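You operate a simulated robot arm through the tools that you are given. There is no shell and no other tool.

You run a simulated two-armed robot. Do the job below in one go: nothing can be reset, and whatever is moved stays where it is left.

Task
Clamp the blue post in the vice; grease a patch on its top.
Fine: grey rag, grease from the black tub; put the rag back; tub lid left on the workbench. A coat counts when it lies all over at full strength: go over it till it gets no stronger.

Only the result counts: the job must be done as asked and must still hold three seconds after the hand-in. Knocking over, shifting, dropping, spilling or breaking anything else fails it. Lids that push on must go on centred and level and be pressed home; caps that screw on are set level and turned clockwise until they are tight.

Robot
Two 7-joint arms with two-finger parallel grippers on one trunk that stands fixed in place. Base frame: the origin is at the foot of the trunk, x ahead of it, y to its left, z up; the work surface is at about z = 0.88. Lengths are in m, angles in rad, forces in N, time in s.
The left shoulder is at [0.07, 0.163, 1.395], the right one opposite. With the tool pointing down near the work surface each hand reaches from about 0.24 to 0.84 m from the base axis, measured 20 degrees to its own side. Payload 3.43 kg a hand.
The TCP of each hand is the grasp point between the finger pads, 0.034 m short of the fingertips. In the tool frame z runs along the fingers and y along their closing line. Largest opening 0.128 m; finger width 0.024, thickness 0.012; the body of the gripper, 0.048 by 0.13 m, starts 0.096 m behind the TCP.
Orientation is that of the tool frame in the base frame, as [roll, pitch, yaw] about the fixed x, y, z axes, in that order (R = Rz(yaw) Ry(pitch) Rx(roll)). With the fingers straight down and closing along the base's y, the tool's x points along the base's -x, its y along +y and its z along -z.

Tools
- The arms move only by the tool step_arm. It takes "left_moves", "right_moves" or both (then of equal length, played together; a hand with none holds still); each is one flat list of numbers, 7 for each row, row after row: the shift along the tool's x, y, z in mm, then the turn, a rotation vector about the tool's x, y, z in rad, then the finger opening in mm, from 0 to 128. In form: [x, y, z, wx, wy, wz, claw, x, y, z, wx, wy, wz, claw, ...]. A call has 1 to 20 rows; each row is the pose to reach, as a shift and turn from the pose commanded when the call began, along the tool's axes at that moment. Each row takes 0.2 s and may step no farther than 0.05 m and 0.15 rad from the row before; otherwise, or with a gripper value out of range, the whole call is refused. A pose out of reach is approached as far as the arm can. The call stops where the force on the tool passes 40 N (or 10 N more than at its start, if that is more) or the arm is blocked; 0.2 s more then pass. Each finger travels about 0.153 m/s and halts on what it meets, pressing with about 38 N; the grip force reading is that of the motor and also rises with nothing between the fingers. The clock runs only during rows and for 0.2 s after the last one: add rows that repeat a pose to give the fingers time. It gives the time, the measured TCP pose, the force on the tool (base axes), the opening and the grip force at its end, in the units of the frame above (readings bear some noise), with the torque about the TCP (base axes, N m) and any sound that the robot's microphone picked up, and new pictures: "views" is both (left out), scene, wrist or none (wrist: the cameras of the hands that moved).
- Cameras (640 x 400 px; columns grow to the right, rows downward): "scene" is now at [0.132, -0.0335, 1.6189]; the picture's right is [-0.38, -0.92, 0.00], its down [-0.57, 0.24, -0.78] and it looks along [0.72, -0.30, -0.62] (base axes); focal length 298 px, centre (320, 200). "left" rides on the left gripper at [0.076, 0.011, -0.16] in its tool frame; the picture's right is [-0.15, 0.99, 0.00], its down [-0.88, -0.13, -0.46] and it looks along [-0.45, -0.07, 0.89] (tool axes); focal length 234 px, centre (320, 200). "right" rides on the right gripper at [0.076, -0.011, -0.16] in its tool frame; the picture's right is [0.15, 0.99, 0.00], its down [-0.88, 0.13, -0.46] and it looks along [-0.45, 0.07, 0.89] (tool axes); focal length 234 px, centre (320, 200). There is no depth. A picture from a camera that has moved, and an enlarged one, comes with that camera's place and axes in the base frame and with its lens.
- raise_lower(by): slides the trunk up (or, below 0, down) by that many m; the arms and the scene camera ride with it, the base frame stays. It gives what a move gives, with no picture.
- turn_head(pan, tilt): turns the head with the scene camera to pan (to the left, within 1.501 rad either way) and tilt (down, from -0.506 to 1.204), counted from straight ahead of the robot. It gives what a move gives, and a new picture of the scene camera.
- inspect(camera, box): a new picture of the part [left, top, right, bottom] of that camera's present view, enlarged. The clock stands still meanwhile.
- finish_job(): hands the job in; it is judged then, once.

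Nothing tells you positions but the pictures and the camera data. Unless the task says otherwise, let go and move clear before handing in.

The tools are called after ">>>" as name(argument=value, ...) on one line, values as JSON. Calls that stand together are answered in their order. step_arm: Moves the arms, as the interface text tells. Its arguments: {"type":"object","properties":{"left_moves":{"type":"array"},"right_moves":{"type":"array"},"views":{"type":"string","enum":["both","scene","wrist","none"]}},"required":[]} The other tools are called the same way: raise_lower (by) slides the trunk up or down; turn_head (pan, tilt) turns the head that bears the scene camera; inspect (camera, box) takes an enlarged picture of a part of a camera's view; finish_job () hands the job in.

At the start:

```text
time: 0.0
left_ee_pos: [0.5217, -0.0135, 1.3895]
left_ee_rot: [3.141, 0.0, -3.139]
left_force: [-0.5, 0.0, -0.2]
left_ft_torque: [-0.03, 0.02, -0.02]
left_finger_gap: 0.1279
left_grip_force: 0.0
right_ee_pos: [0.391, -0.3443, 1.3413]
right_ee_rot: [3.139, 0.0, 3.14]
right_force: [1.1, 0.5, 1.9]
right_ft_torque: [0.01, 0.0, -0.02]
right_finger_gap: 0.128
right_grip_force: 0.0
trunk travel left (down, up): [-0.875, 0.065]
head pan, tilt: [-0.393, 0.668]
```

scene: 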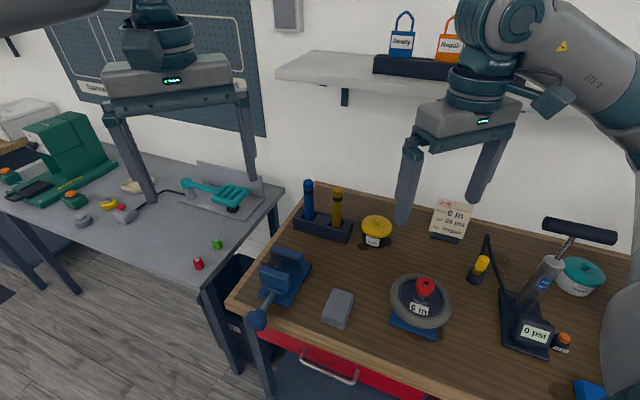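
right: 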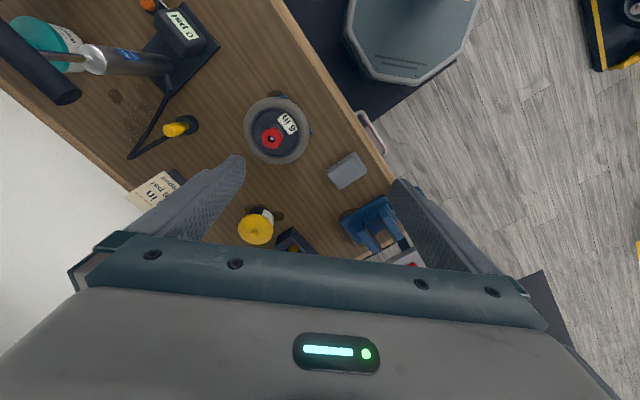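
left: 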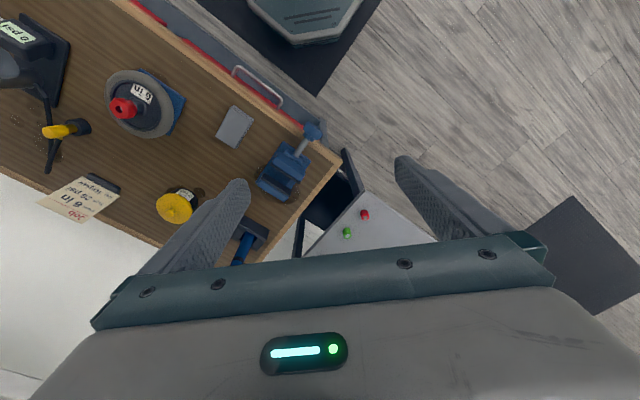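

I see a workbench with a blue vice, a rack holding a blue and a yellow post, a yellow-lidded pot, a grey pad, a wheel, a pump and a teal-lidded pot. First I'll look closer at these things before moving anything.

>>> inspect(camera="scene", box=[220, 160, 420, 340])

>>> inspect(camera="scene", box=[440, 190, 640, 400])

>>> inspect(camera="right", box=[220, 80, 420, 280])

>>> inspect(camera="left", box=[140, 80, 380, 280])

>>> inspect(camera="scene", box=[0, 100, 260, 280])

```text
2.22 times, centred on (320, 250) of scene
camera zoom: at [0.132, -0.0335, 1.6189], right [-0.38, -0.92, 0.0], down [-0.57, 0.24, -0.78], along [0.72, -0.3, -0.62], focal length 662 px, centre (320, 89)
```

zoom: 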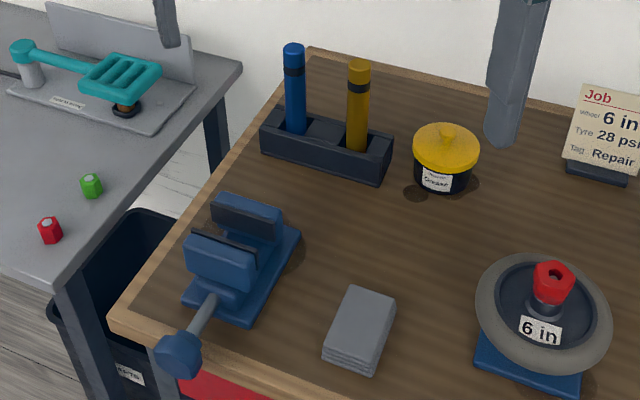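

```text
1.90 times, centred on (540, 295) of scene
camera zoom: at [0.132, -0.0335, 1.6189], right [-0.38, -0.92, 0.0], down [-0.57, 0.24, -0.78], along [0.72, -0.3, -0.62], focal length 568 px, centre (-99, 19)
```

zoom: 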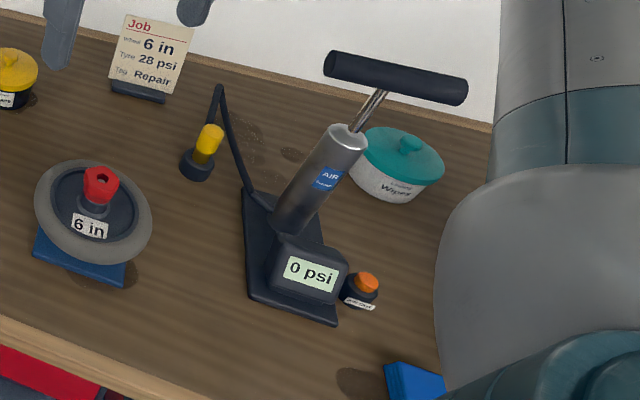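

```text
2.00 times, centred on (320, 180) of right
camera zoom: at [0.3168, -0.355, 1.5011], right [-0.15, 0.99, 0.0], down [0.88, 0.13, 0.46], along [0.45, 0.07, -0.89], focal length 468 px, centre (320, 240)
```

zoom: 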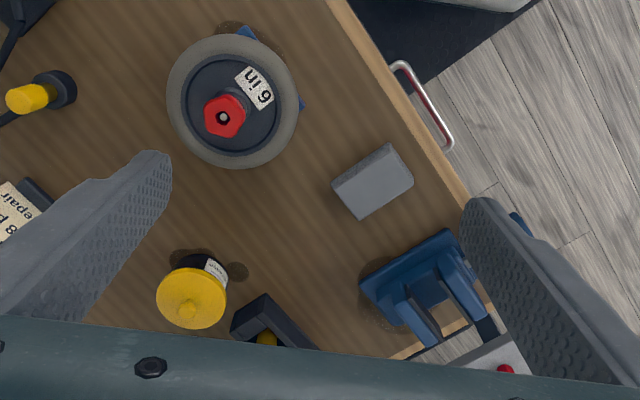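

```text
2.00 times, centred on (260, 180) of left
camera zoom: at [0.4454, -0.0014, 1.5496], right [0.14, 0.99, 0.0], down [0.88, -0.13, 0.46], along [0.45, -0.07, -0.89], focal length 468 px, centre (440, 240)
```

zoom: 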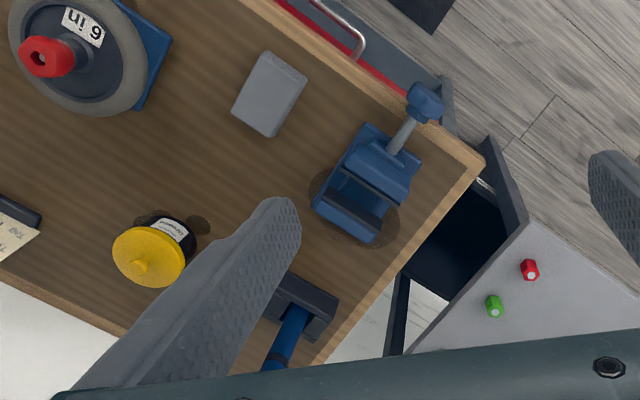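

```text
2.22 times, centred on (130, 190) of scene
camera zoom: at [0.132, -0.0335, 1.6189], right [-0.38, -0.92, 0.0], down [-0.57, 0.24, -0.78], along [0.72, -0.3, -0.62], focal length 662 px, centre (742, 222)
```

zoom: 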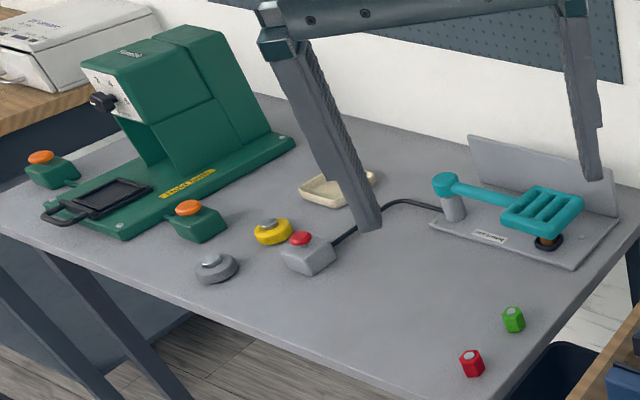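

The grey rag lies near the bench front, the grease tub (black, yellow lid) behind it, the vice to its left and the post rack at the back. I'll zoom in on each of the key things for exact geometry.

>>> inspect(camera="scene", box=[240, 240, 320, 340])

>>> inspect(camera="scene", box=[280, 170, 360, 250])

>>> inspect(camera="scene", box=[345, 200, 415, 260])

>>> inspect(camera="scene", box=[305, 275, 375, 335])

>>> inspect(camera="left", box=[240, 110, 340, 210])

>>> inspect(camera="left", box=[140, 170, 220, 240])

>>> inspect(camera="scene", box=[425, 180, 485, 250])

```text
4.00 times, centred on (280, 290) of scene
camera zoom: at [0.132, -0.0335, 1.6189], right [-0.38, -0.92, 0.0], down [-0.57, 0.24, -0.78], along [0.72, -0.3, -0.62], focal length 1192 px, centre (480, -160)
```

zoom: 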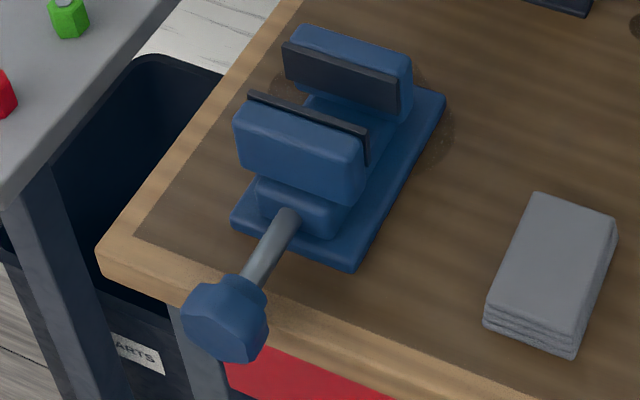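

```text
5.00 times, centred on (320, 210) of scene
camera zoom: at [0.132, -0.0335, 1.6189], right [-0.38, -0.92, 0.0], down [-0.57, 0.24, -0.78], along [0.72, -0.3, -0.62], focal length 1490 px, centre (320, 150)
```

zoom: 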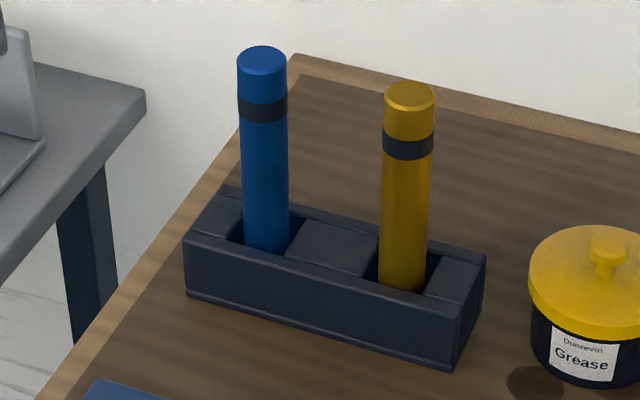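

```text
6.67 times, centred on (380, 230) of scene
camera zoom: at [0.132, -0.0335, 1.6189], right [-0.38, -0.92, 0.0], down [-0.57, 0.24, -0.78], along [0.72, -0.3, -0.62], focal length 1986 px, centre (-80, 0)
```

zoom: 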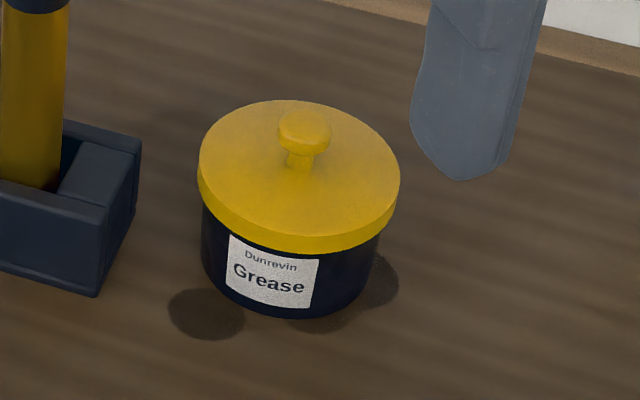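

```text
6.67 times, centred on (340, 305) of scene
camera zoom: at [0.132, -0.0335, 1.6189], right [-0.38, -0.92, 0.0], down [-0.57, 0.24, -0.78], along [0.72, -0.3, -0.62], focal length 1986 px, centre (187, -500)
```

zoom: 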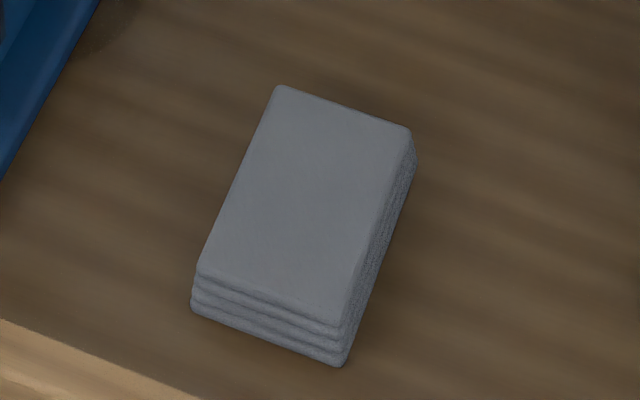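

```text
4.00 times, centred on (290, 160) of left
camera zoom: at [0.4454, -0.0014, 1.5496], right [0.14, 0.99, 0.0], down [0.88, -0.13, 0.46], along [0.45, -0.07, -0.89], focal length 937 px, centre (440, 360)
```

zoom: 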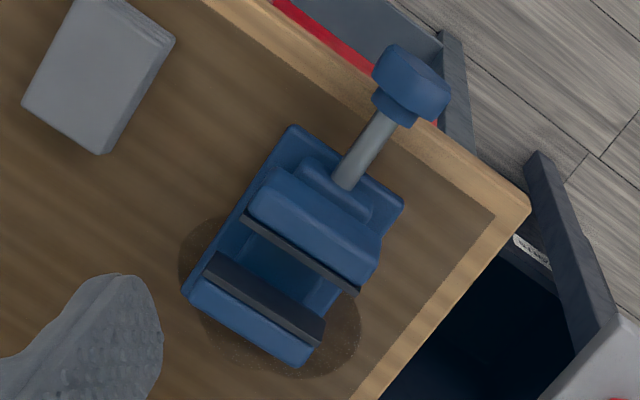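

```text
5.71 times, centred on (180, 205) of left
camera zoom: at [0.4454, -0.0014, 1.5496], right [0.14, 0.99, 0.0], down [0.88, -0.13, 0.46], along [0.45, -0.07, -0.89], focal length 1338 px, centre (1120, 171)
```

zoom: 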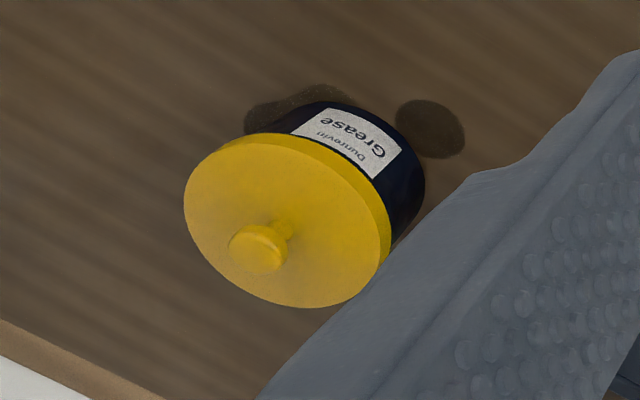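

```text
5.71 times, centred on (455, 215) of scene
camera zoom: at [0.132, -0.0335, 1.6189], right [-0.38, -0.92, 0.0], down [-0.57, 0.24, -0.78], along [0.72, -0.3, -0.62], focal length 1703 px, centre (-451, 114)
```

zoom: 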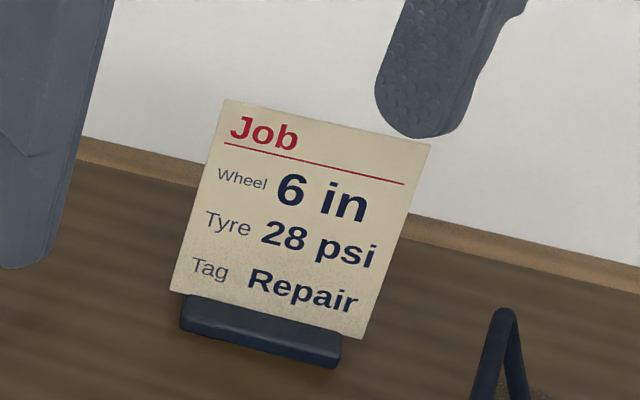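

The bench sits turned about 45° to the robot: the vice is near (0.68, -0.15), its screw knob near (0.56, -0.04, 0.92) over the bench edge, the blue post near (0.87, -0.30), the tub near (0.72, -0.49) and the rag near (0.53, -0.25). I'll move both arms aside for a clear view and to get better triangulation.

>>> step_arm(left_moves=[45, 0, 0, 0, 0, 0, 128, 80, 30, 0, 0, 0, 0, 128, 100, 75, 0, 0, 0, 0, 128, 100, 120, 0, 0, 0, 0, 128, 100, 165, 0, 0, 0, 0, 128, 100, 210, 0, 0, 0, 0, 128], right_moves=[-45, 0, 0, 0, 0, 0, 128, -90, 0, 0, 0, 0, 0, 128, -130, 20, 0, 0, 0, 0, 128, -150, 60, 0, 0, 0, 0, 128, -150, 60, 0, 0, 0, 0, 128, -150, 60, 0, 0, 0, 0, 128], views="both")

```text
time: 1.4
left_ee_pos: [0.4191, 0.1991, 1.3919]
left_ee_rot: [-3.139, 0.002, -3.14]
left_force: [0.9, 0.0, -0.1]
left_ft_torque: [-0.04, -0.04, 0.03]
left_finger_gap: 0.1278
left_grip_force: 0.0
right_ee_pos: [0.5415, -0.2808, 1.3408]
right_ee_rot: [-3.14, 0.0, 3.14]
right_force: [0.5, 0.9, 0.0]
right_ft_torque: [0.01, -0.09, 0.02]
right_finger_gap: 0.128
right_grip_force: 0.1
trunk travel left (down, up): [-0.875, 0.065]
head pan, tilt: [-0.393, 0.668]
camera scene: at [0.1291, -0.0307, 1.6192], right [-0.38, -0.92, 0.0], down [-0.57, 0.24, -0.79], along [0.73, -0.3, -0.62], focal length 298 px, centre (320, 200)
camera right: at [0.4656, -0.2913, 1.502], right [-0.15, 0.99, 0.0], down [0.88, 0.13, 0.46], along [0.45, 0.07, -0.89], focal length 234 px, centre (320, 200)
camera left: at [0.3431, 0.212, 1.5507], right [0.15, 0.99, 0.0], down [0.88, -0.13, 0.46], along [0.45, -0.07, -0.89], focal length 234 px, centre (320, 200)
```

scene: 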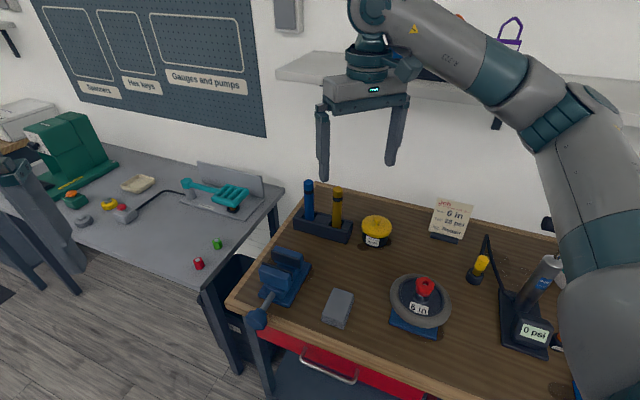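
right: 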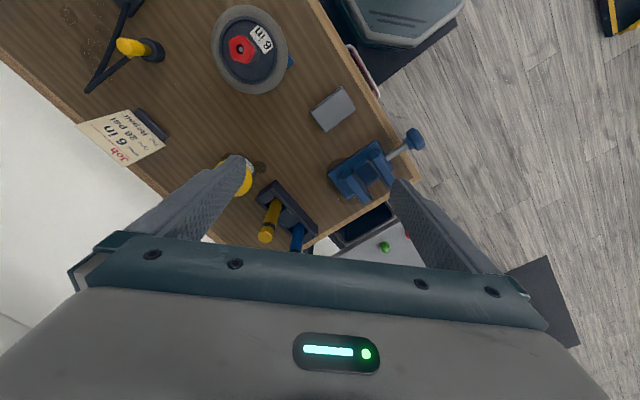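
left: 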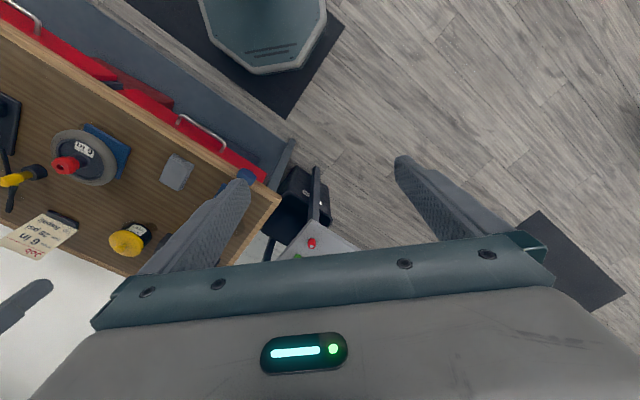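

The view is clear now. I'll zoom in from both cameras to triangulate the rack, posts, vice and knob.

>>> inspect(camera="right", box=[310, 110, 440, 220])

>>> inspect(camera="right", box=[230, 140, 340, 260])

>>> inspect(camera="scene", box=[240, 240, 320, 340])

>>> inspect(camera="scene", box=[280, 170, 360, 250])

```text
3.64 times, centred on (375, 165) of right
camera zoom: at [0.4656, -0.2913, 1.502], right [-0.15, 0.99, 0.0], down [0.88, 0.13, 0.46], along [0.45, 0.07, -0.89], focal length 852 px, centre (120, 327)
```

zoom: 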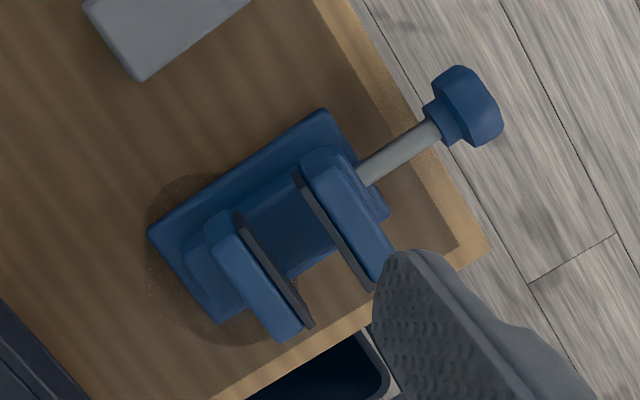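

```text
3.33 times, centred on (285, 200) of right
camera zoom: at [0.4656, -0.2913, 1.502], right [-0.15, 0.99, 0.0], down [0.88, 0.13, 0.46], along [0.45, 0.07, -0.89], focal length 781 px, centre (437, 200)
```

zoom: 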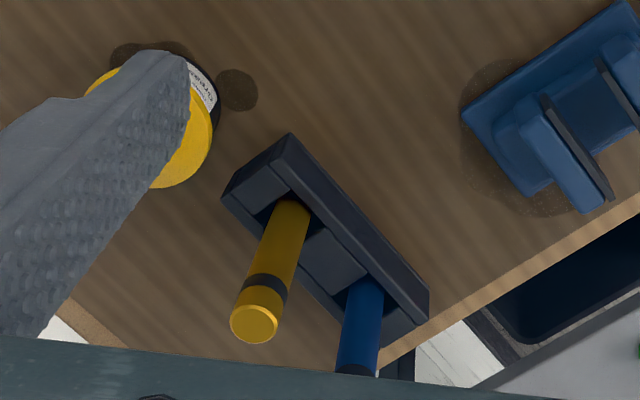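

```text
4.00 times, centred on (280, 290) of scene
camera zoom: at [0.1291, -0.0307, 1.6192], right [-0.38, -0.92, 0.0], down [-0.57, 0.24, -0.79], along [0.73, -0.3, -0.62], focal length 1192 px, centre (480, -160)
```

zoom: 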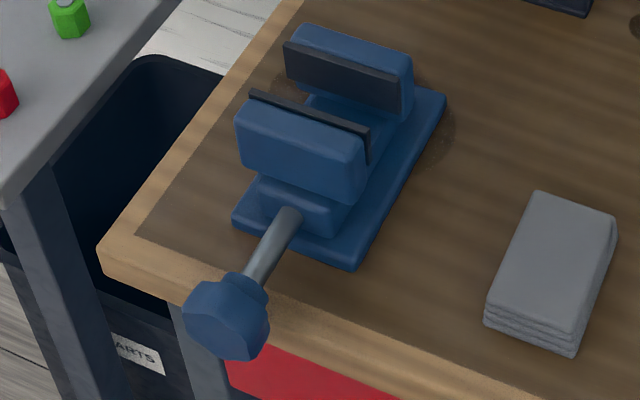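

```text
5.00 times, centred on (320, 210) of scene
camera zoom: at [0.1291, -0.0307, 1.6192], right [-0.38, -0.92, 0.0], down [-0.57, 0.24, -0.79], along [0.73, -0.3, -0.62], focal length 1490 px, centre (320, 150)
```

zoom: 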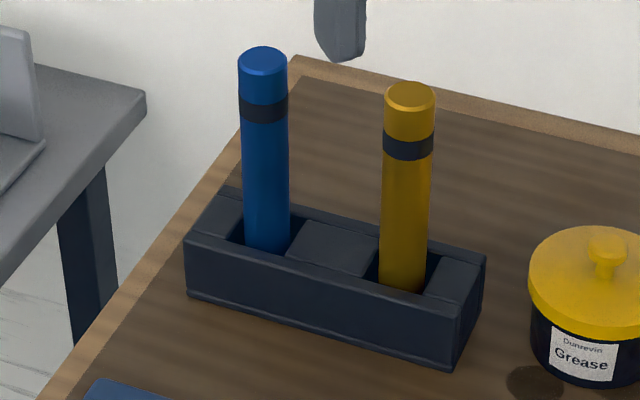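

My triangulated layout is consistent. I'll now bring the right hand, tilted 45° and turned square to the rack, to a standoff in front of the blue post, with the fingers partly open to clear the yellow one.

>>> step_arm(right_moves=[-25, 10.5, 11.4, 0.0385, -0.093, 0.093, 70, -50, 21, 22.8, 0.077, -0.186, 0.186, 70, -75, 31.5, 34.1, 0.1155, -0.279, 0.279, 70, -100, 42, 45.5, 0.154, -0.372, 0.372, 70, -124, 52.5, 56.9, 0.1926, -0.465, 0.465, 70, -149, 63, 68.3, 0.2311, -0.558, 0.558, 70, -174, 73.5, 79.6, 0.2696, -0.651, 0.651, 70, -199, 84, 91, 0.3081, -0.744, 0.744, 70], views="both")

```text
time: 3.2
left_ee_pos: [0.4236, 0.1997, 1.3892]
left_ee_rot: [-3.14, -0.001, -3.141]
left_force: [-0.8, -0.4, 0.5]
left_ft_torque: [0.0, 0.0, -0.01]
left_finger_gap: 0.1277
left_grip_force: 0.1
right_ee_pos: [0.7423, -0.1965, 1.2495]
right_ee_rot: [3.14, 0.785, 2.353]
right_force: [-0.6, 0.5, 0.6]
right_ft_torque: [0.0, -0.01, -0.01]
right_finger_gap: 0.0699
right_grip_force: 0.1
trunk travel left (down, up): [-0.875, 0.065]
head pan, tilt: [-0.393, 0.668]
camera scene: at [0.1334, -0.0311, 1.6188], right [-0.38, -0.92, 0.0], down [-0.57, 0.24, -0.78], along [0.72, -0.3, -0.62], focal length 298 px, centre (320, 200)
camera right: at [0.6172, -0.0871, 1.3088], right [0.63, 0.77, -0.1], down [0.3, -0.12, 0.95], along [0.72, -0.62, -0.31], focal length 234 px, centre (320, 200)
```

scene: 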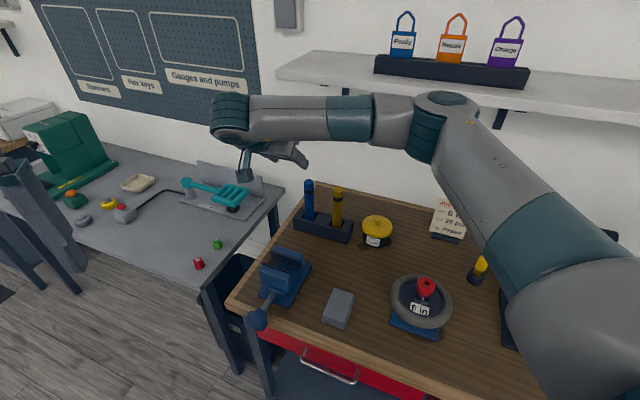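
right: 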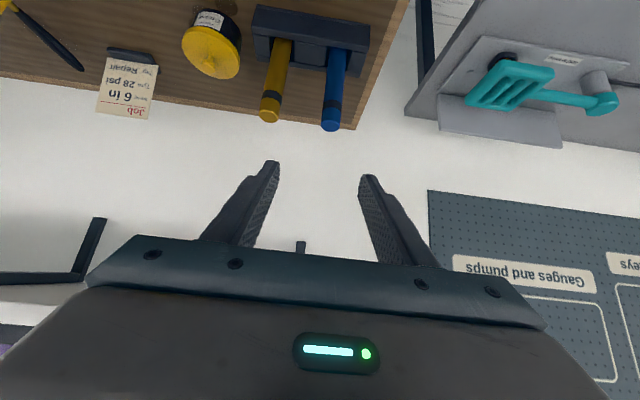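

The wrist view confirms the blue post's top near (0.873, -0.301, 1.07). I'll line up sideways first, stop short, and check before straddling it.

>>> step_arm(right_moves=[14, 7, 40, 0, 0, 0, 70, 28, 14, 80, 0, 0, 0, 70, 42, 20.5, 120, 0, 0, 0, 70, 42, 20.5, 160, 0, 0, 0, 70], views="both")

>>> inspect(camera="right", box=[220, 20, 440, 240])

>>> inspect(camera="scene", box=[270, 130, 370, 250])

```text
time: 4.2
left_ee_pos: [0.4223, 0.1973, 1.3908]
left_ee_rot: [-3.141, 0.001, -3.139]
left_force: [0.0, -0.1, 0.9]
left_ft_torque: [-0.02, 0.01, 0.01]
left_finger_gap: 0.1283
left_grip_force: 0.0
right_ee_pos: [0.8169, -0.2456, 1.1066]
right_ee_rot: [3.14, 0.785, 2.353]
right_force: [-0.3, 0.0, -0.1]
right_ft_torque: [-0.01, 0.01, 0.03]
right_finger_gap: 0.0701
right_grip_force: 0.0
trunk travel left (down, up): [-0.875, 0.065]
head pan, tilt: [-0.393, 0.668]
camera scene: at [0.1331, -0.0345, 1.6188], right [-0.38, -0.92, 0.0], down [-0.57, 0.24, -0.78], along [0.72, -0.3, -0.62], focal length 298 px, centre (320, 200)
camera right: at [0.6911, -0.1352, 1.167], right [0.63, 0.77, -0.1], down [0.3, -0.12, 0.94], along [0.72, -0.62, -0.31], focal length 234 px, centre (320, 200)
```

scene: 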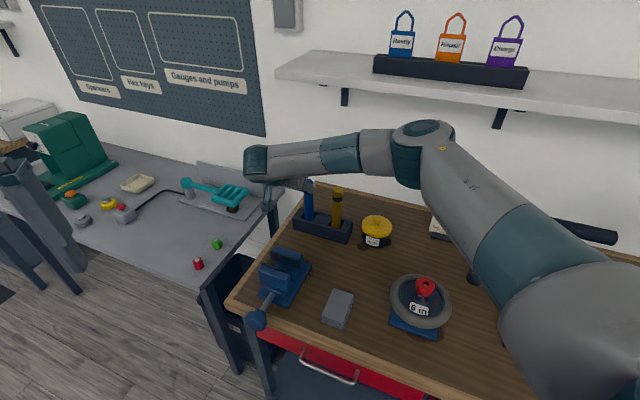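
right: 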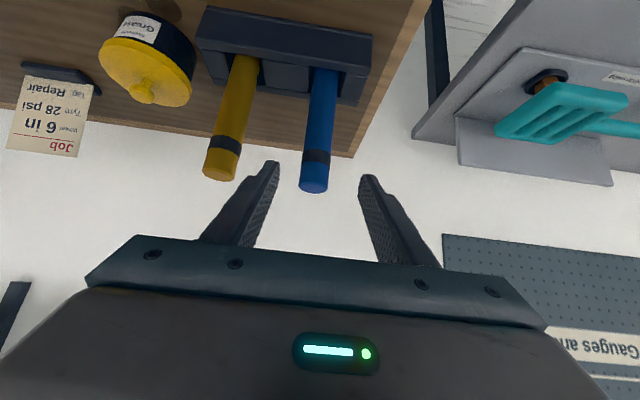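

```text
1.82 times, centred on (330, 130) of right
camera zoom: at [0.6911, -0.1352, 1.167], right [0.63, 0.77, -0.1], down [0.3, -0.12, 0.94], along [0.72, -0.62, -0.31], focal length 426 px, centre (302, 327)
```

zoom: 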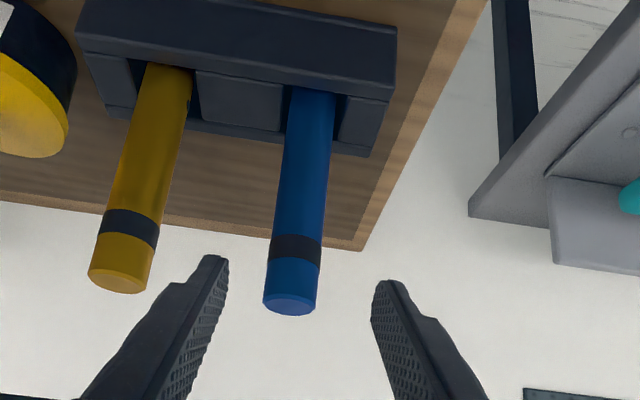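

```text
3.33 times, centred on (320, 190) of scene
camera zoom: at [0.1331, -0.0345, 1.6188], right [-0.38, -0.92, 0.0], down [-0.57, 0.24, -0.78], along [0.72, -0.3, -0.62], focal length 993 px, centre (320, 233)
```

zoom: 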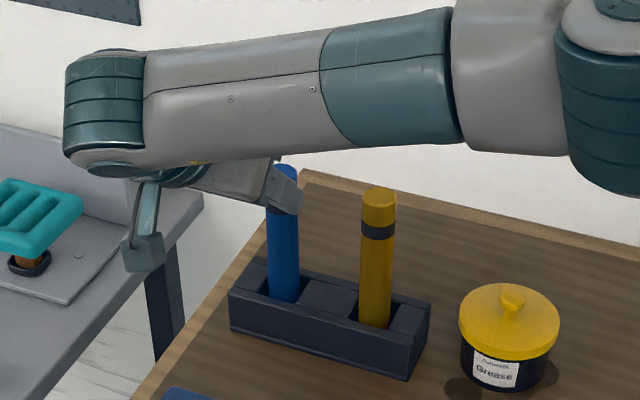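

The fingers straddle the blue post's line with clear room to the yellow one. I'll drive in along the tool axis and look again before closing.

>>> step_arm(right_moves=[1, -1, 30, 0, 0, 0, 70, 2, -2, 60, 0, 0, 0, 70, 3, -2, 90, 0, 0, 0, 70, 3, -2, 118, 0, 0, 0, 70], views="both")

>>> inspect(camera="right", box=[220, 40, 420, 240])

>>> inspect(camera="scene", box=[270, 150, 370, 250])

```text
time: 5.2
left_ee_pos: [0.4233, 0.1972, 1.3911]
left_ee_rot: [-3.141, -0.002, -3.139]
left_force: [0.4, 0.7, -0.1]
left_ft_torque: [-0.02, 0.0, -0.01]
left_finger_gap: 0.1277
left_grip_force: 0.0
right_ee_pos: [0.8726, -0.3044, 1.0226]
right_ee_rot: [3.141, 0.783, 2.357]
right_force: [-0.5, -0.4, 0.7]
right_ft_torque: [-0.02, 0.03, 0.06]
right_finger_gap: 0.0701
right_grip_force: 0.0
trunk travel left (down, up): [-0.875, 0.065]
head pan, tilt: [-0.393, 0.668]
camera scene: at [0.1329, -0.0332, 1.6188], right [-0.38, -0.92, 0.0], down [-0.57, 0.24, -0.78], along [0.72, -0.3, -0.62], focal length 298 px, centre (320, 200)
camera right: at [0.7466, -0.1938, 1.0818], right [0.63, 0.77, -0.1], down [0.3, -0.12, 0.94], along [0.72, -0.62, -0.31], focal length 234 px, centre (320, 200)
```

scene: 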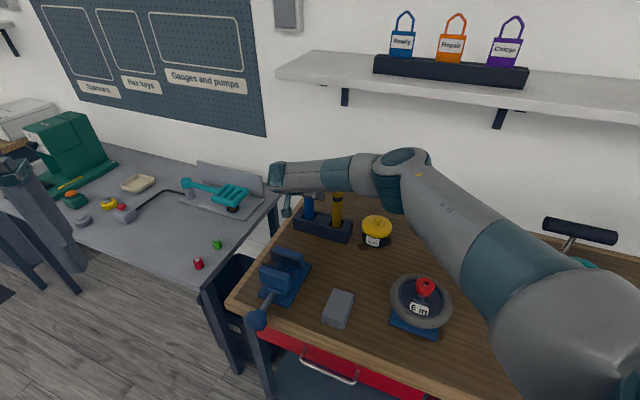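
right: 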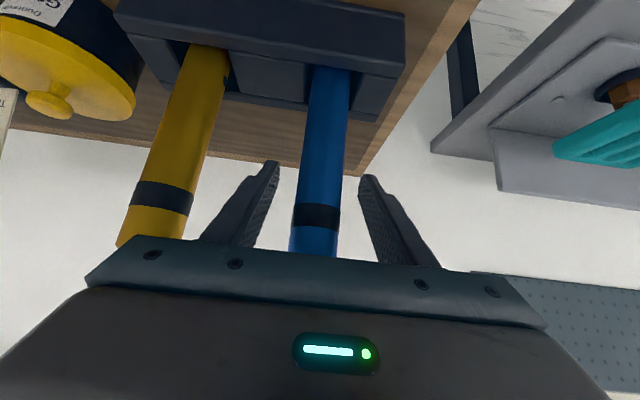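

```text
2.00 times, centred on (320, 140) of right
camera zoom: at [0.7466, -0.1938, 1.0818], right [0.63, 0.77, -0.1], down [0.3, -0.12, 0.94], along [0.72, -0.62, -0.31], focal length 468 px, centre (320, 320)
```

zoom: 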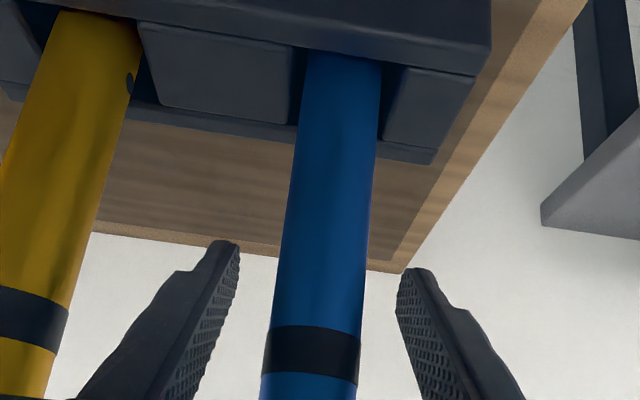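

```text
4.00 times, centred on (320, 200) of scene
camera zoom: at [0.1329, -0.0332, 1.6188], right [-0.38, -0.92, 0.0], down [-0.57, 0.24, -0.78], along [0.72, -0.3, -0.62], focal length 1192 px, centre (320, 200)
```

zoom: 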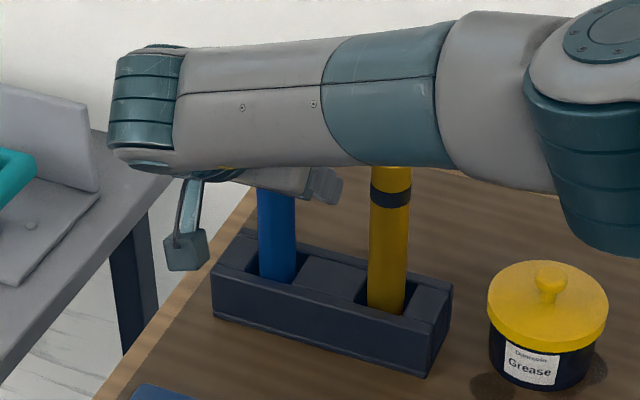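

The post stands midway between the pads at about the TCP. I'll close on it now.

>>> step_arm(right_moves=[0, 0, 0, 0, 0, 0, 50, 0, 0, 0, 0, 0, 0, 34, 0, 0, 0, 0, 0, 0, 10, 0, 0, 0, 0, 0, 0, 10], views="wrist")

```text
time: 6.2
left_ee_pos: [0.4222, 0.1973, 1.3903]
left_ee_rot: [3.141, 0.0, -3.139]
left_force: [0.4, -1.1, 0.5]
left_ft_torque: [-0.01, -0.01, -0.02]
left_finger_gap: 0.128
left_grip_force: 0.0
right_ee_pos: [0.8703, -0.3047, 1.0224]
right_ee_rot: [3.141, 0.784, 2.356]
right_force: [-2.1, -1.2, 0.8]
right_ft_torque: [-0.16, 0.2, 0.0]
right_finger_gap: 0.0315
right_grip_force: 37.8
trunk travel left (down, up): [-0.875, 0.065]
head pan, tilt: [-0.393, 0.668]
camera right: at [0.7457, -0.1939, 1.0826], right [0.63, 0.77, -0.1], down [0.3, -0.12, 0.94], along [0.72, -0.62, -0.31], focal length 234 px, centre (320, 200)
```

right: 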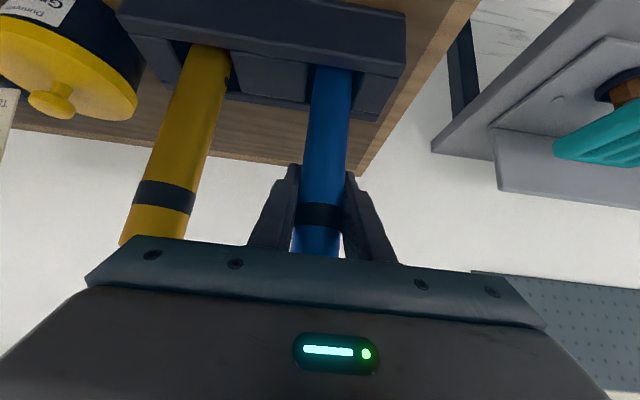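

The post is gripped (gap 31.5 mm). I'll lift it straight up out of the rack.

>>> step_arm(right_moves=[-10.6, 0, -10.6, 0, 0, 0, 10, -21.2, 0, -21.2, 0, 0, 0, 10, -42.4, 0, -42.4, 0, 0, 0, 10, -63.6, 0, -63.6, 0, 0, 0, 10, -84.8, 0, -84.8, 0, 0, 0, 10, -99, 0, -99, 0, 0, 0, 10], views="both")

>>> inspect(camera="scene", box=[250, 130, 370, 250])

```text
time: 7.6
left_ee_pos: [0.4219, 0.1976, 1.391]
left_ee_rot: [3.141, -0.001, -3.14]
left_force: [-0.5, -0.4, 0.4]
left_ft_torque: [-0.01, 0.01, -0.02]
left_finger_gap: 0.1278
left_grip_force: 0.0
right_ee_pos: [0.8723, -0.3028, 1.1637]
right_ee_rot: [-3.141, 0.785, 2.353]
right_force: [0.3, -0.4, -4.3]
right_ft_torque: [0.04, -0.15, -0.01]
right_finger_gap: 0.0313
right_grip_force: 37.9
trunk travel left (down, up): [-0.875, 0.065]
head pan, tilt: [-0.393, 0.668]
camera scene: at [0.1323, -0.0334, 1.6188], right [-0.38, -0.92, 0.0], down [-0.57, 0.24, -0.78], along [0.72, -0.3, -0.62], focal length 298 px, centre (320, 200)
camera right: at [0.7456, -0.1938, 1.2229], right [0.63, 0.77, -0.1], down [0.3, -0.12, 0.94], along [0.72, -0.62, -0.31], focal length 234 px, centre (320, 200)
```

scene: 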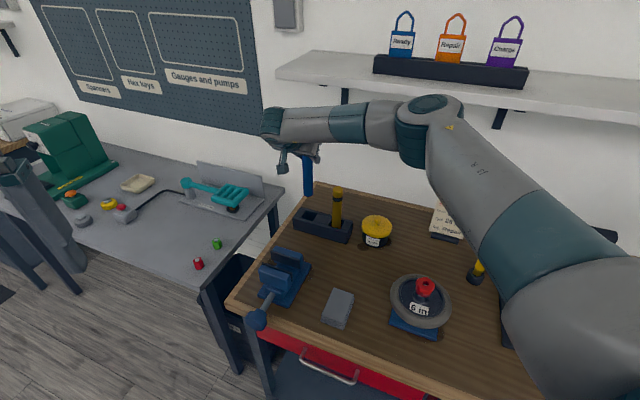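
right: 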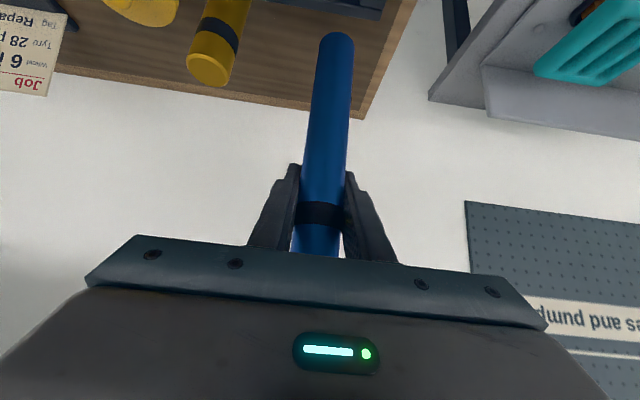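

```text
3.33 times, centred on (310, 190) of scene
camera zoom: at [0.1323, -0.0334, 1.6188], right [-0.38, -0.92, 0.0], down [-0.57, 0.24, -0.78], along [0.72, -0.3, -0.62], focal length 993 px, centre (353, 233)
```

zoom: 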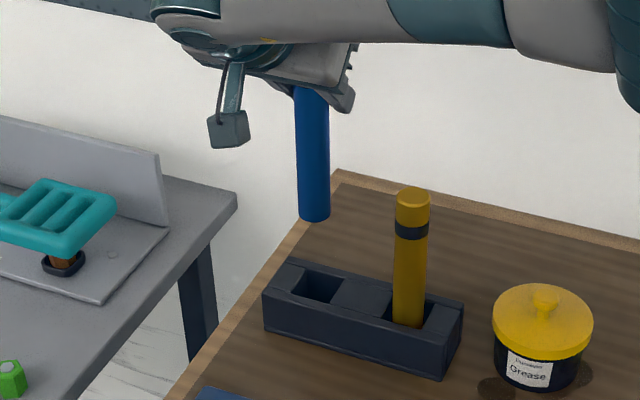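

The post is free; its bottom hangs about 0.138 m below the TCP. I'll raise it a bit more and carry it over the vice gap, staying above the jaws.

>>> step_arm(right_moves=[-21.2, 0, -21.2, 0, 0, 0, 10, 5.8, -6, -48.2, 0, 0, 0, 10, 32.8, -12.1, -75.2, 0, 0, 0, 10, 59.8, -18.1, -102.2, 0, 0, 0, 10, 86.7, -24.2, -129.1, 0, 0, 0, 10, 113.7, -30.2, -156.1, 0, 0, 0, 10, 140.7, -36.3, -183.1, 0, 0, 0, 10, 167.7, -42.3, -210.1, 0, 0, 0, 10, 167.7, -42.3, -210.1, 0, 0, 0, 10], views="both")

>>> inspect(camera="scene", box=[230, 180, 350, 330])

>>> inspect(camera="right", box=[220, 0, 440, 180])

```text
time: 9.6
left_ee_pos: [0.4235, 0.1965, 1.3913]
left_ee_rot: [3.141, 0.0, -3.14]
left_force: [-0.1, -0.1, -0.5]
left_ft_torque: [0.01, 0.0, 0.04]
left_finger_gap: 0.128
left_grip_force: 0.1
right_ee_pos: [0.6509, -0.1418, 1.1908]
right_ee_rot: [3.141, 0.783, 2.355]
right_force: [-0.9, 0.1, -4.3]
right_ft_torque: [-0.06, 0.01, 0.0]
right_finger_gap: 0.0311
right_grip_force: 37.3
trunk travel left (down, up): [-0.875, 0.065]
head pan, tilt: [-0.393, 0.668]
camera scene: at [0.133, -0.034, 1.6188], right [-0.38, -0.92, 0.0], down [-0.57, 0.24, -0.78], along [0.72, -0.3, -0.62], focal length 298 px, centre (320, 200)
camera right: at [0.527, -0.0321, 1.2509], right [0.63, 0.77, -0.1], down [0.3, -0.12, 0.94], along [0.72, -0.62, -0.31], focal length 234 px, centre (320, 200)
```

scene: 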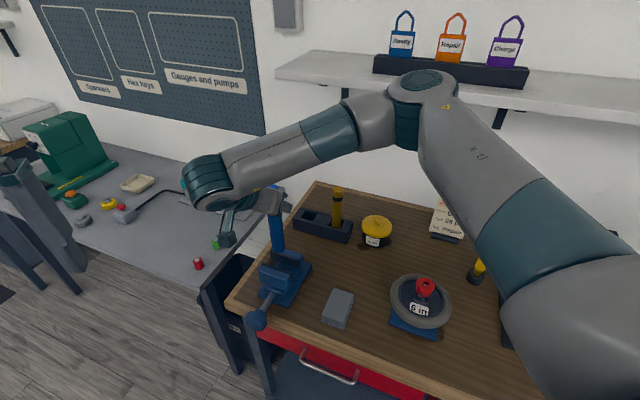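
right: 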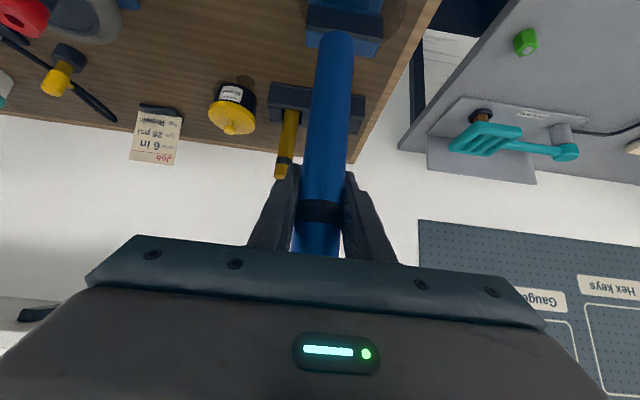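

```text
2.67 times, centred on (290, 255) of scene
camera zoom: at [0.133, -0.034, 1.6188], right [-0.38, -0.92, 0.0], down [-0.57, 0.24, -0.78], along [0.72, -0.3, -0.62], focal length 795 px, centre (400, 53)
```

zoom: 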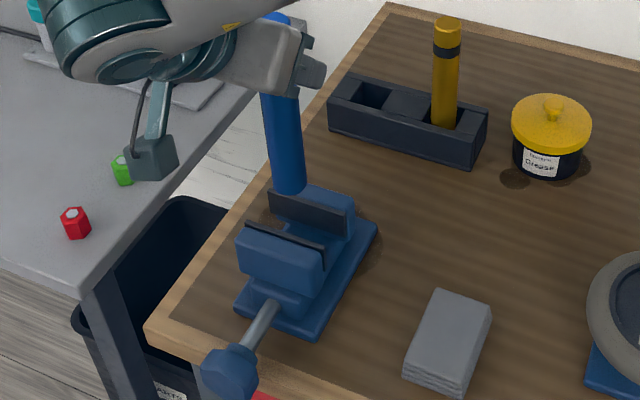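

```text
2.22 times, centred on (330, 90) of right
camera zoom: at [0.527, -0.0321, 1.2509], right [0.63, 0.77, -0.1], down [0.3, -0.12, 0.94], along [0.72, -0.62, -0.31], focal length 520 px, centre (298, 444)
```

zoom: 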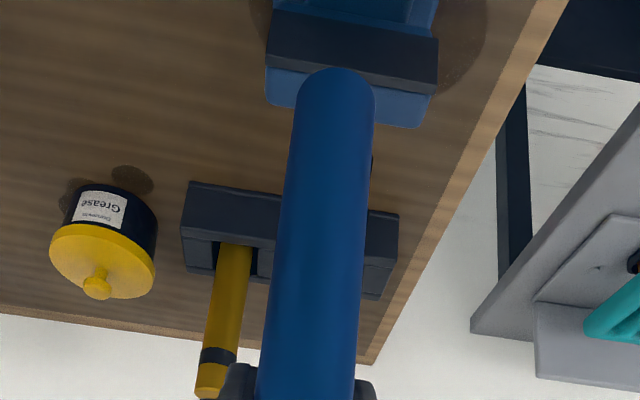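

The post hangs over the vice gap, bottom near z 1.05. I'll lower it to just above the jaws and re-check alignment before entering.

>>> step_arm(right_moves=[10.6, 0, 10.6, 0, 0, 0, 10, 21.2, 0, 21.2, 0, 0, 0, 10, 31.8, 0, 31.8, 0, 0, 0, 10, 31.8, 0, 31.8, 0, 0, 0, 10], views="both")

>>> inspect(camera="scene", box=[240, 200, 320, 310])

>>> inspect(camera="right", box=[260, 0, 400, 100])

>>> inspect(camera="left", box=[180, 140, 320, 260])

```text
time: 10.6
left_ee_pos: [0.423, 0.1979, 1.3915]
left_ee_rot: [-3.139, -0.001, -3.14]
left_force: [-0.5, 0.2, 0.1]
left_ft_torque: [-0.02, -0.01, 0.02]
left_finger_gap: 0.1283
left_grip_force: 0.0
right_ee_pos: [0.652, -0.1426, 1.1471]
right_ee_rot: [3.141, 0.784, 2.355]
right_force: [-0.1, -0.6, -4.6]
right_ft_torque: [-0.03, 0.01, -0.01]
right_finger_gap: 0.0315
right_grip_force: 37.8
trunk travel left (down, up): [-0.875, 0.065]
head pan, tilt: [-0.393, 0.668]
camera scene: at [0.1324, -0.0332, 1.6189], right [-0.38, -0.92, 0.0], down [-0.57, 0.24, -0.78], along [0.72, -0.3, -0.62], focal length 298 px, centre (320, 200)
camera right: at [0.5267, -0.0338, 1.2075], right [0.63, 0.77, -0.1], down [0.3, -0.12, 0.94], along [0.72, -0.62, -0.31], focal length 234 px, centre (320, 200)
```

scene: 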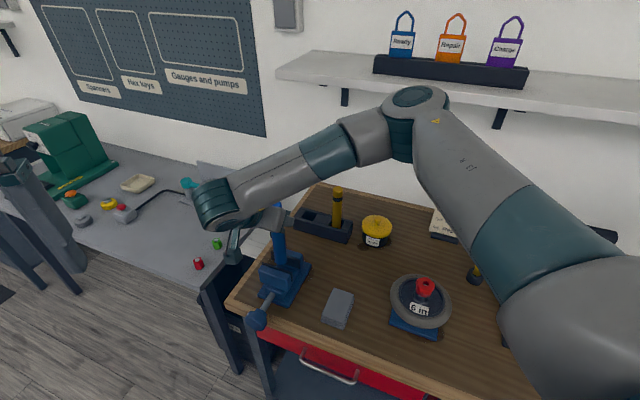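
right: 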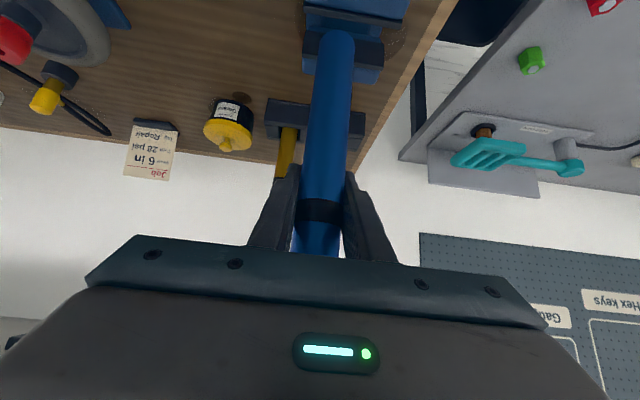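

```text
3.64 times, centred on (280, 255) of scene
camera zoom: at [0.1324, -0.0332, 1.6189], right [-0.38, -0.92, 0.0], down [-0.57, 0.24, -0.78], along [0.72, -0.3, -0.62], focal length 1084 px, centre (466, 0)
```

zoom: 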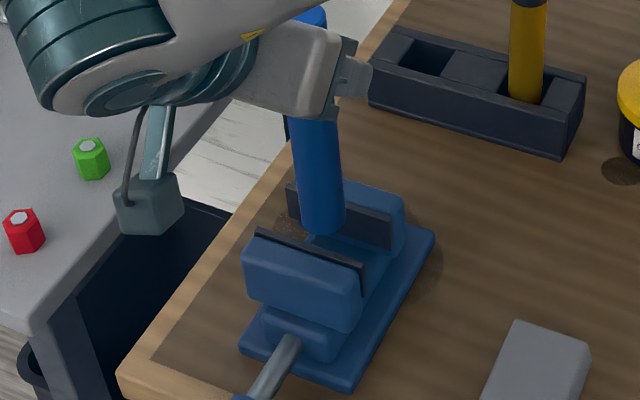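

```text
4.00 times, centred on (330, 50) of right
camera zoom: at [0.5267, -0.0338, 1.2075], right [0.63, 0.77, -0.1], down [0.3, -0.12, 0.94], along [0.72, -0.62, -0.31], focal length 937 px, centre (280, 800)
```

zoom: 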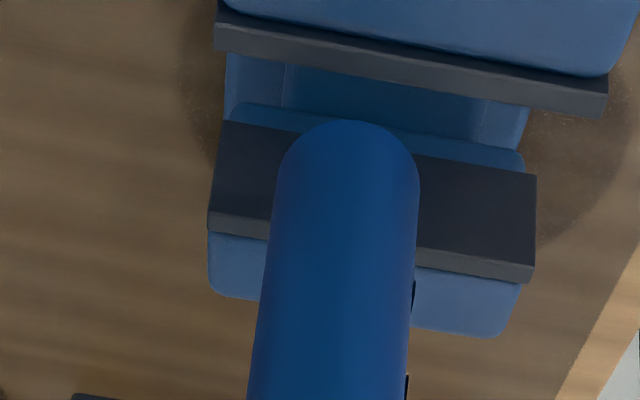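

```text
3.33 times, centred on (250, 200) of left
camera zoom: at [0.3463, 0.2093, 1.5503], right [0.14, 0.99, 0.0], down [0.88, -0.13, 0.46], along [0.45, -0.07, -0.89], focal length 781 px, centre (553, 200)
```

zoom: 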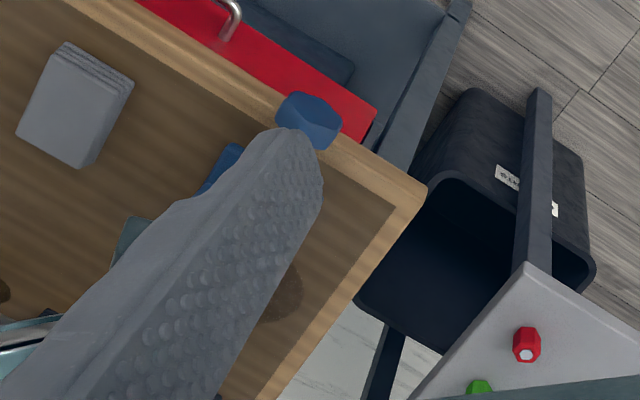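

From the wrist view, the post is about 10 mm too near the front jaw and about 11 mm off to the right of the jaws' middle. I'll correct both and come down a little further to re-check.

>>> step_arm(right_moves=[-3.5, 5.5, 3.5, 0, 0, 0, 10, -7.1, 11, 7.1, 0, 0, 0, 10, 1.4, 11, 15.6, 0, 0, 0, 10, 1.4, 11, 15.6, 0, 0, 0, 10], views="both")

>>> inspect(camera="scene", box=[240, 200, 320, 310])

>>> inspect(camera="right", box=[260, 0, 400, 100])

```text
time: 11.6
left_ee_pos: [0.4221, 0.1973, 1.3909]
left_ee_rot: [3.141, 0.0, -3.14]
left_force: [0.4, 0.9, 0.4]
left_ft_torque: [0.02, 0.01, 0.04]
left_finger_gap: 0.1281
left_grip_force: 0.1
right_ee_pos: [0.6669, -0.1421, 1.1345]
right_ee_rot: [3.142, 0.787, 2.353]
right_force: [0.9, 0.6, -3.7]
right_ft_torque: [-0.07, -0.03, 0.0]
right_finger_gap: 0.0311
right_grip_force: 38.4
trunk travel left (down, up): [-0.875, 0.065]
head pan, tilt: [-0.393, 0.668]
camera scene: at [0.1327, -0.0334, 1.6188], right [-0.38, -0.92, 0.0], down [-0.57, 0.24, -0.78], along [0.72, -0.3, -0.62], focal length 298 px, centre (320, 200)
camera right: at [0.5422, -0.0326, 1.1951], right [0.63, 0.77, -0.1], down [0.3, -0.12, 0.94], along [0.72, -0.62, -0.31], focal length 234 px, centre (320, 200)
```

scene: 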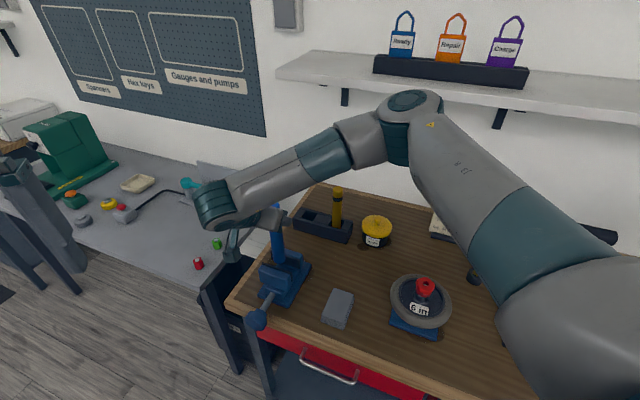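
right: 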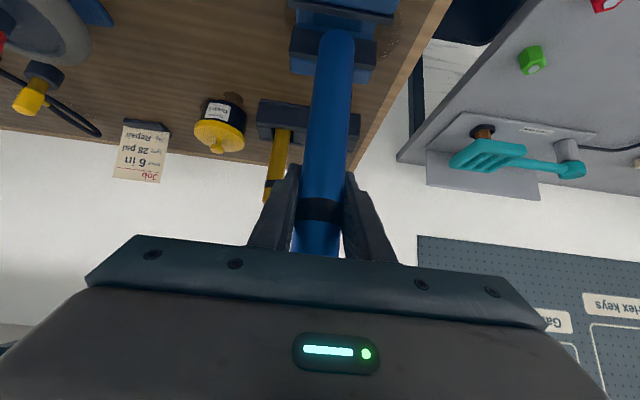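

```text
3.64 times, centred on (280, 255) of scene
camera zoom: at [0.1327, -0.0334, 1.6188], right [-0.38, -0.92, 0.0], down [-0.57, 0.24, -0.78], along [0.72, -0.3, -0.62], focal length 1084 px, centre (466, 0)
```

zoom: 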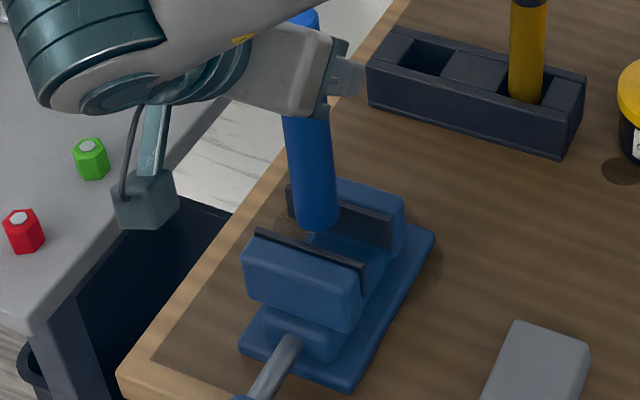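

```text
4.00 times, centred on (330, 50) of right
camera zoom: at [0.5422, -0.0326, 1.1951], right [0.63, 0.77, -0.1], down [0.3, -0.12, 0.94], along [0.72, -0.62, -0.31], focal length 937 px, centre (280, 800)
```

zoom: 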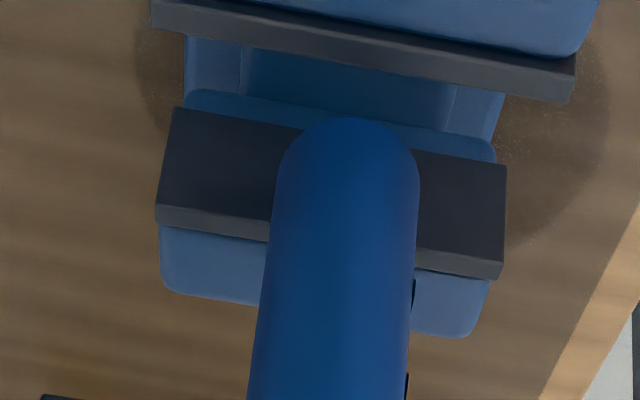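

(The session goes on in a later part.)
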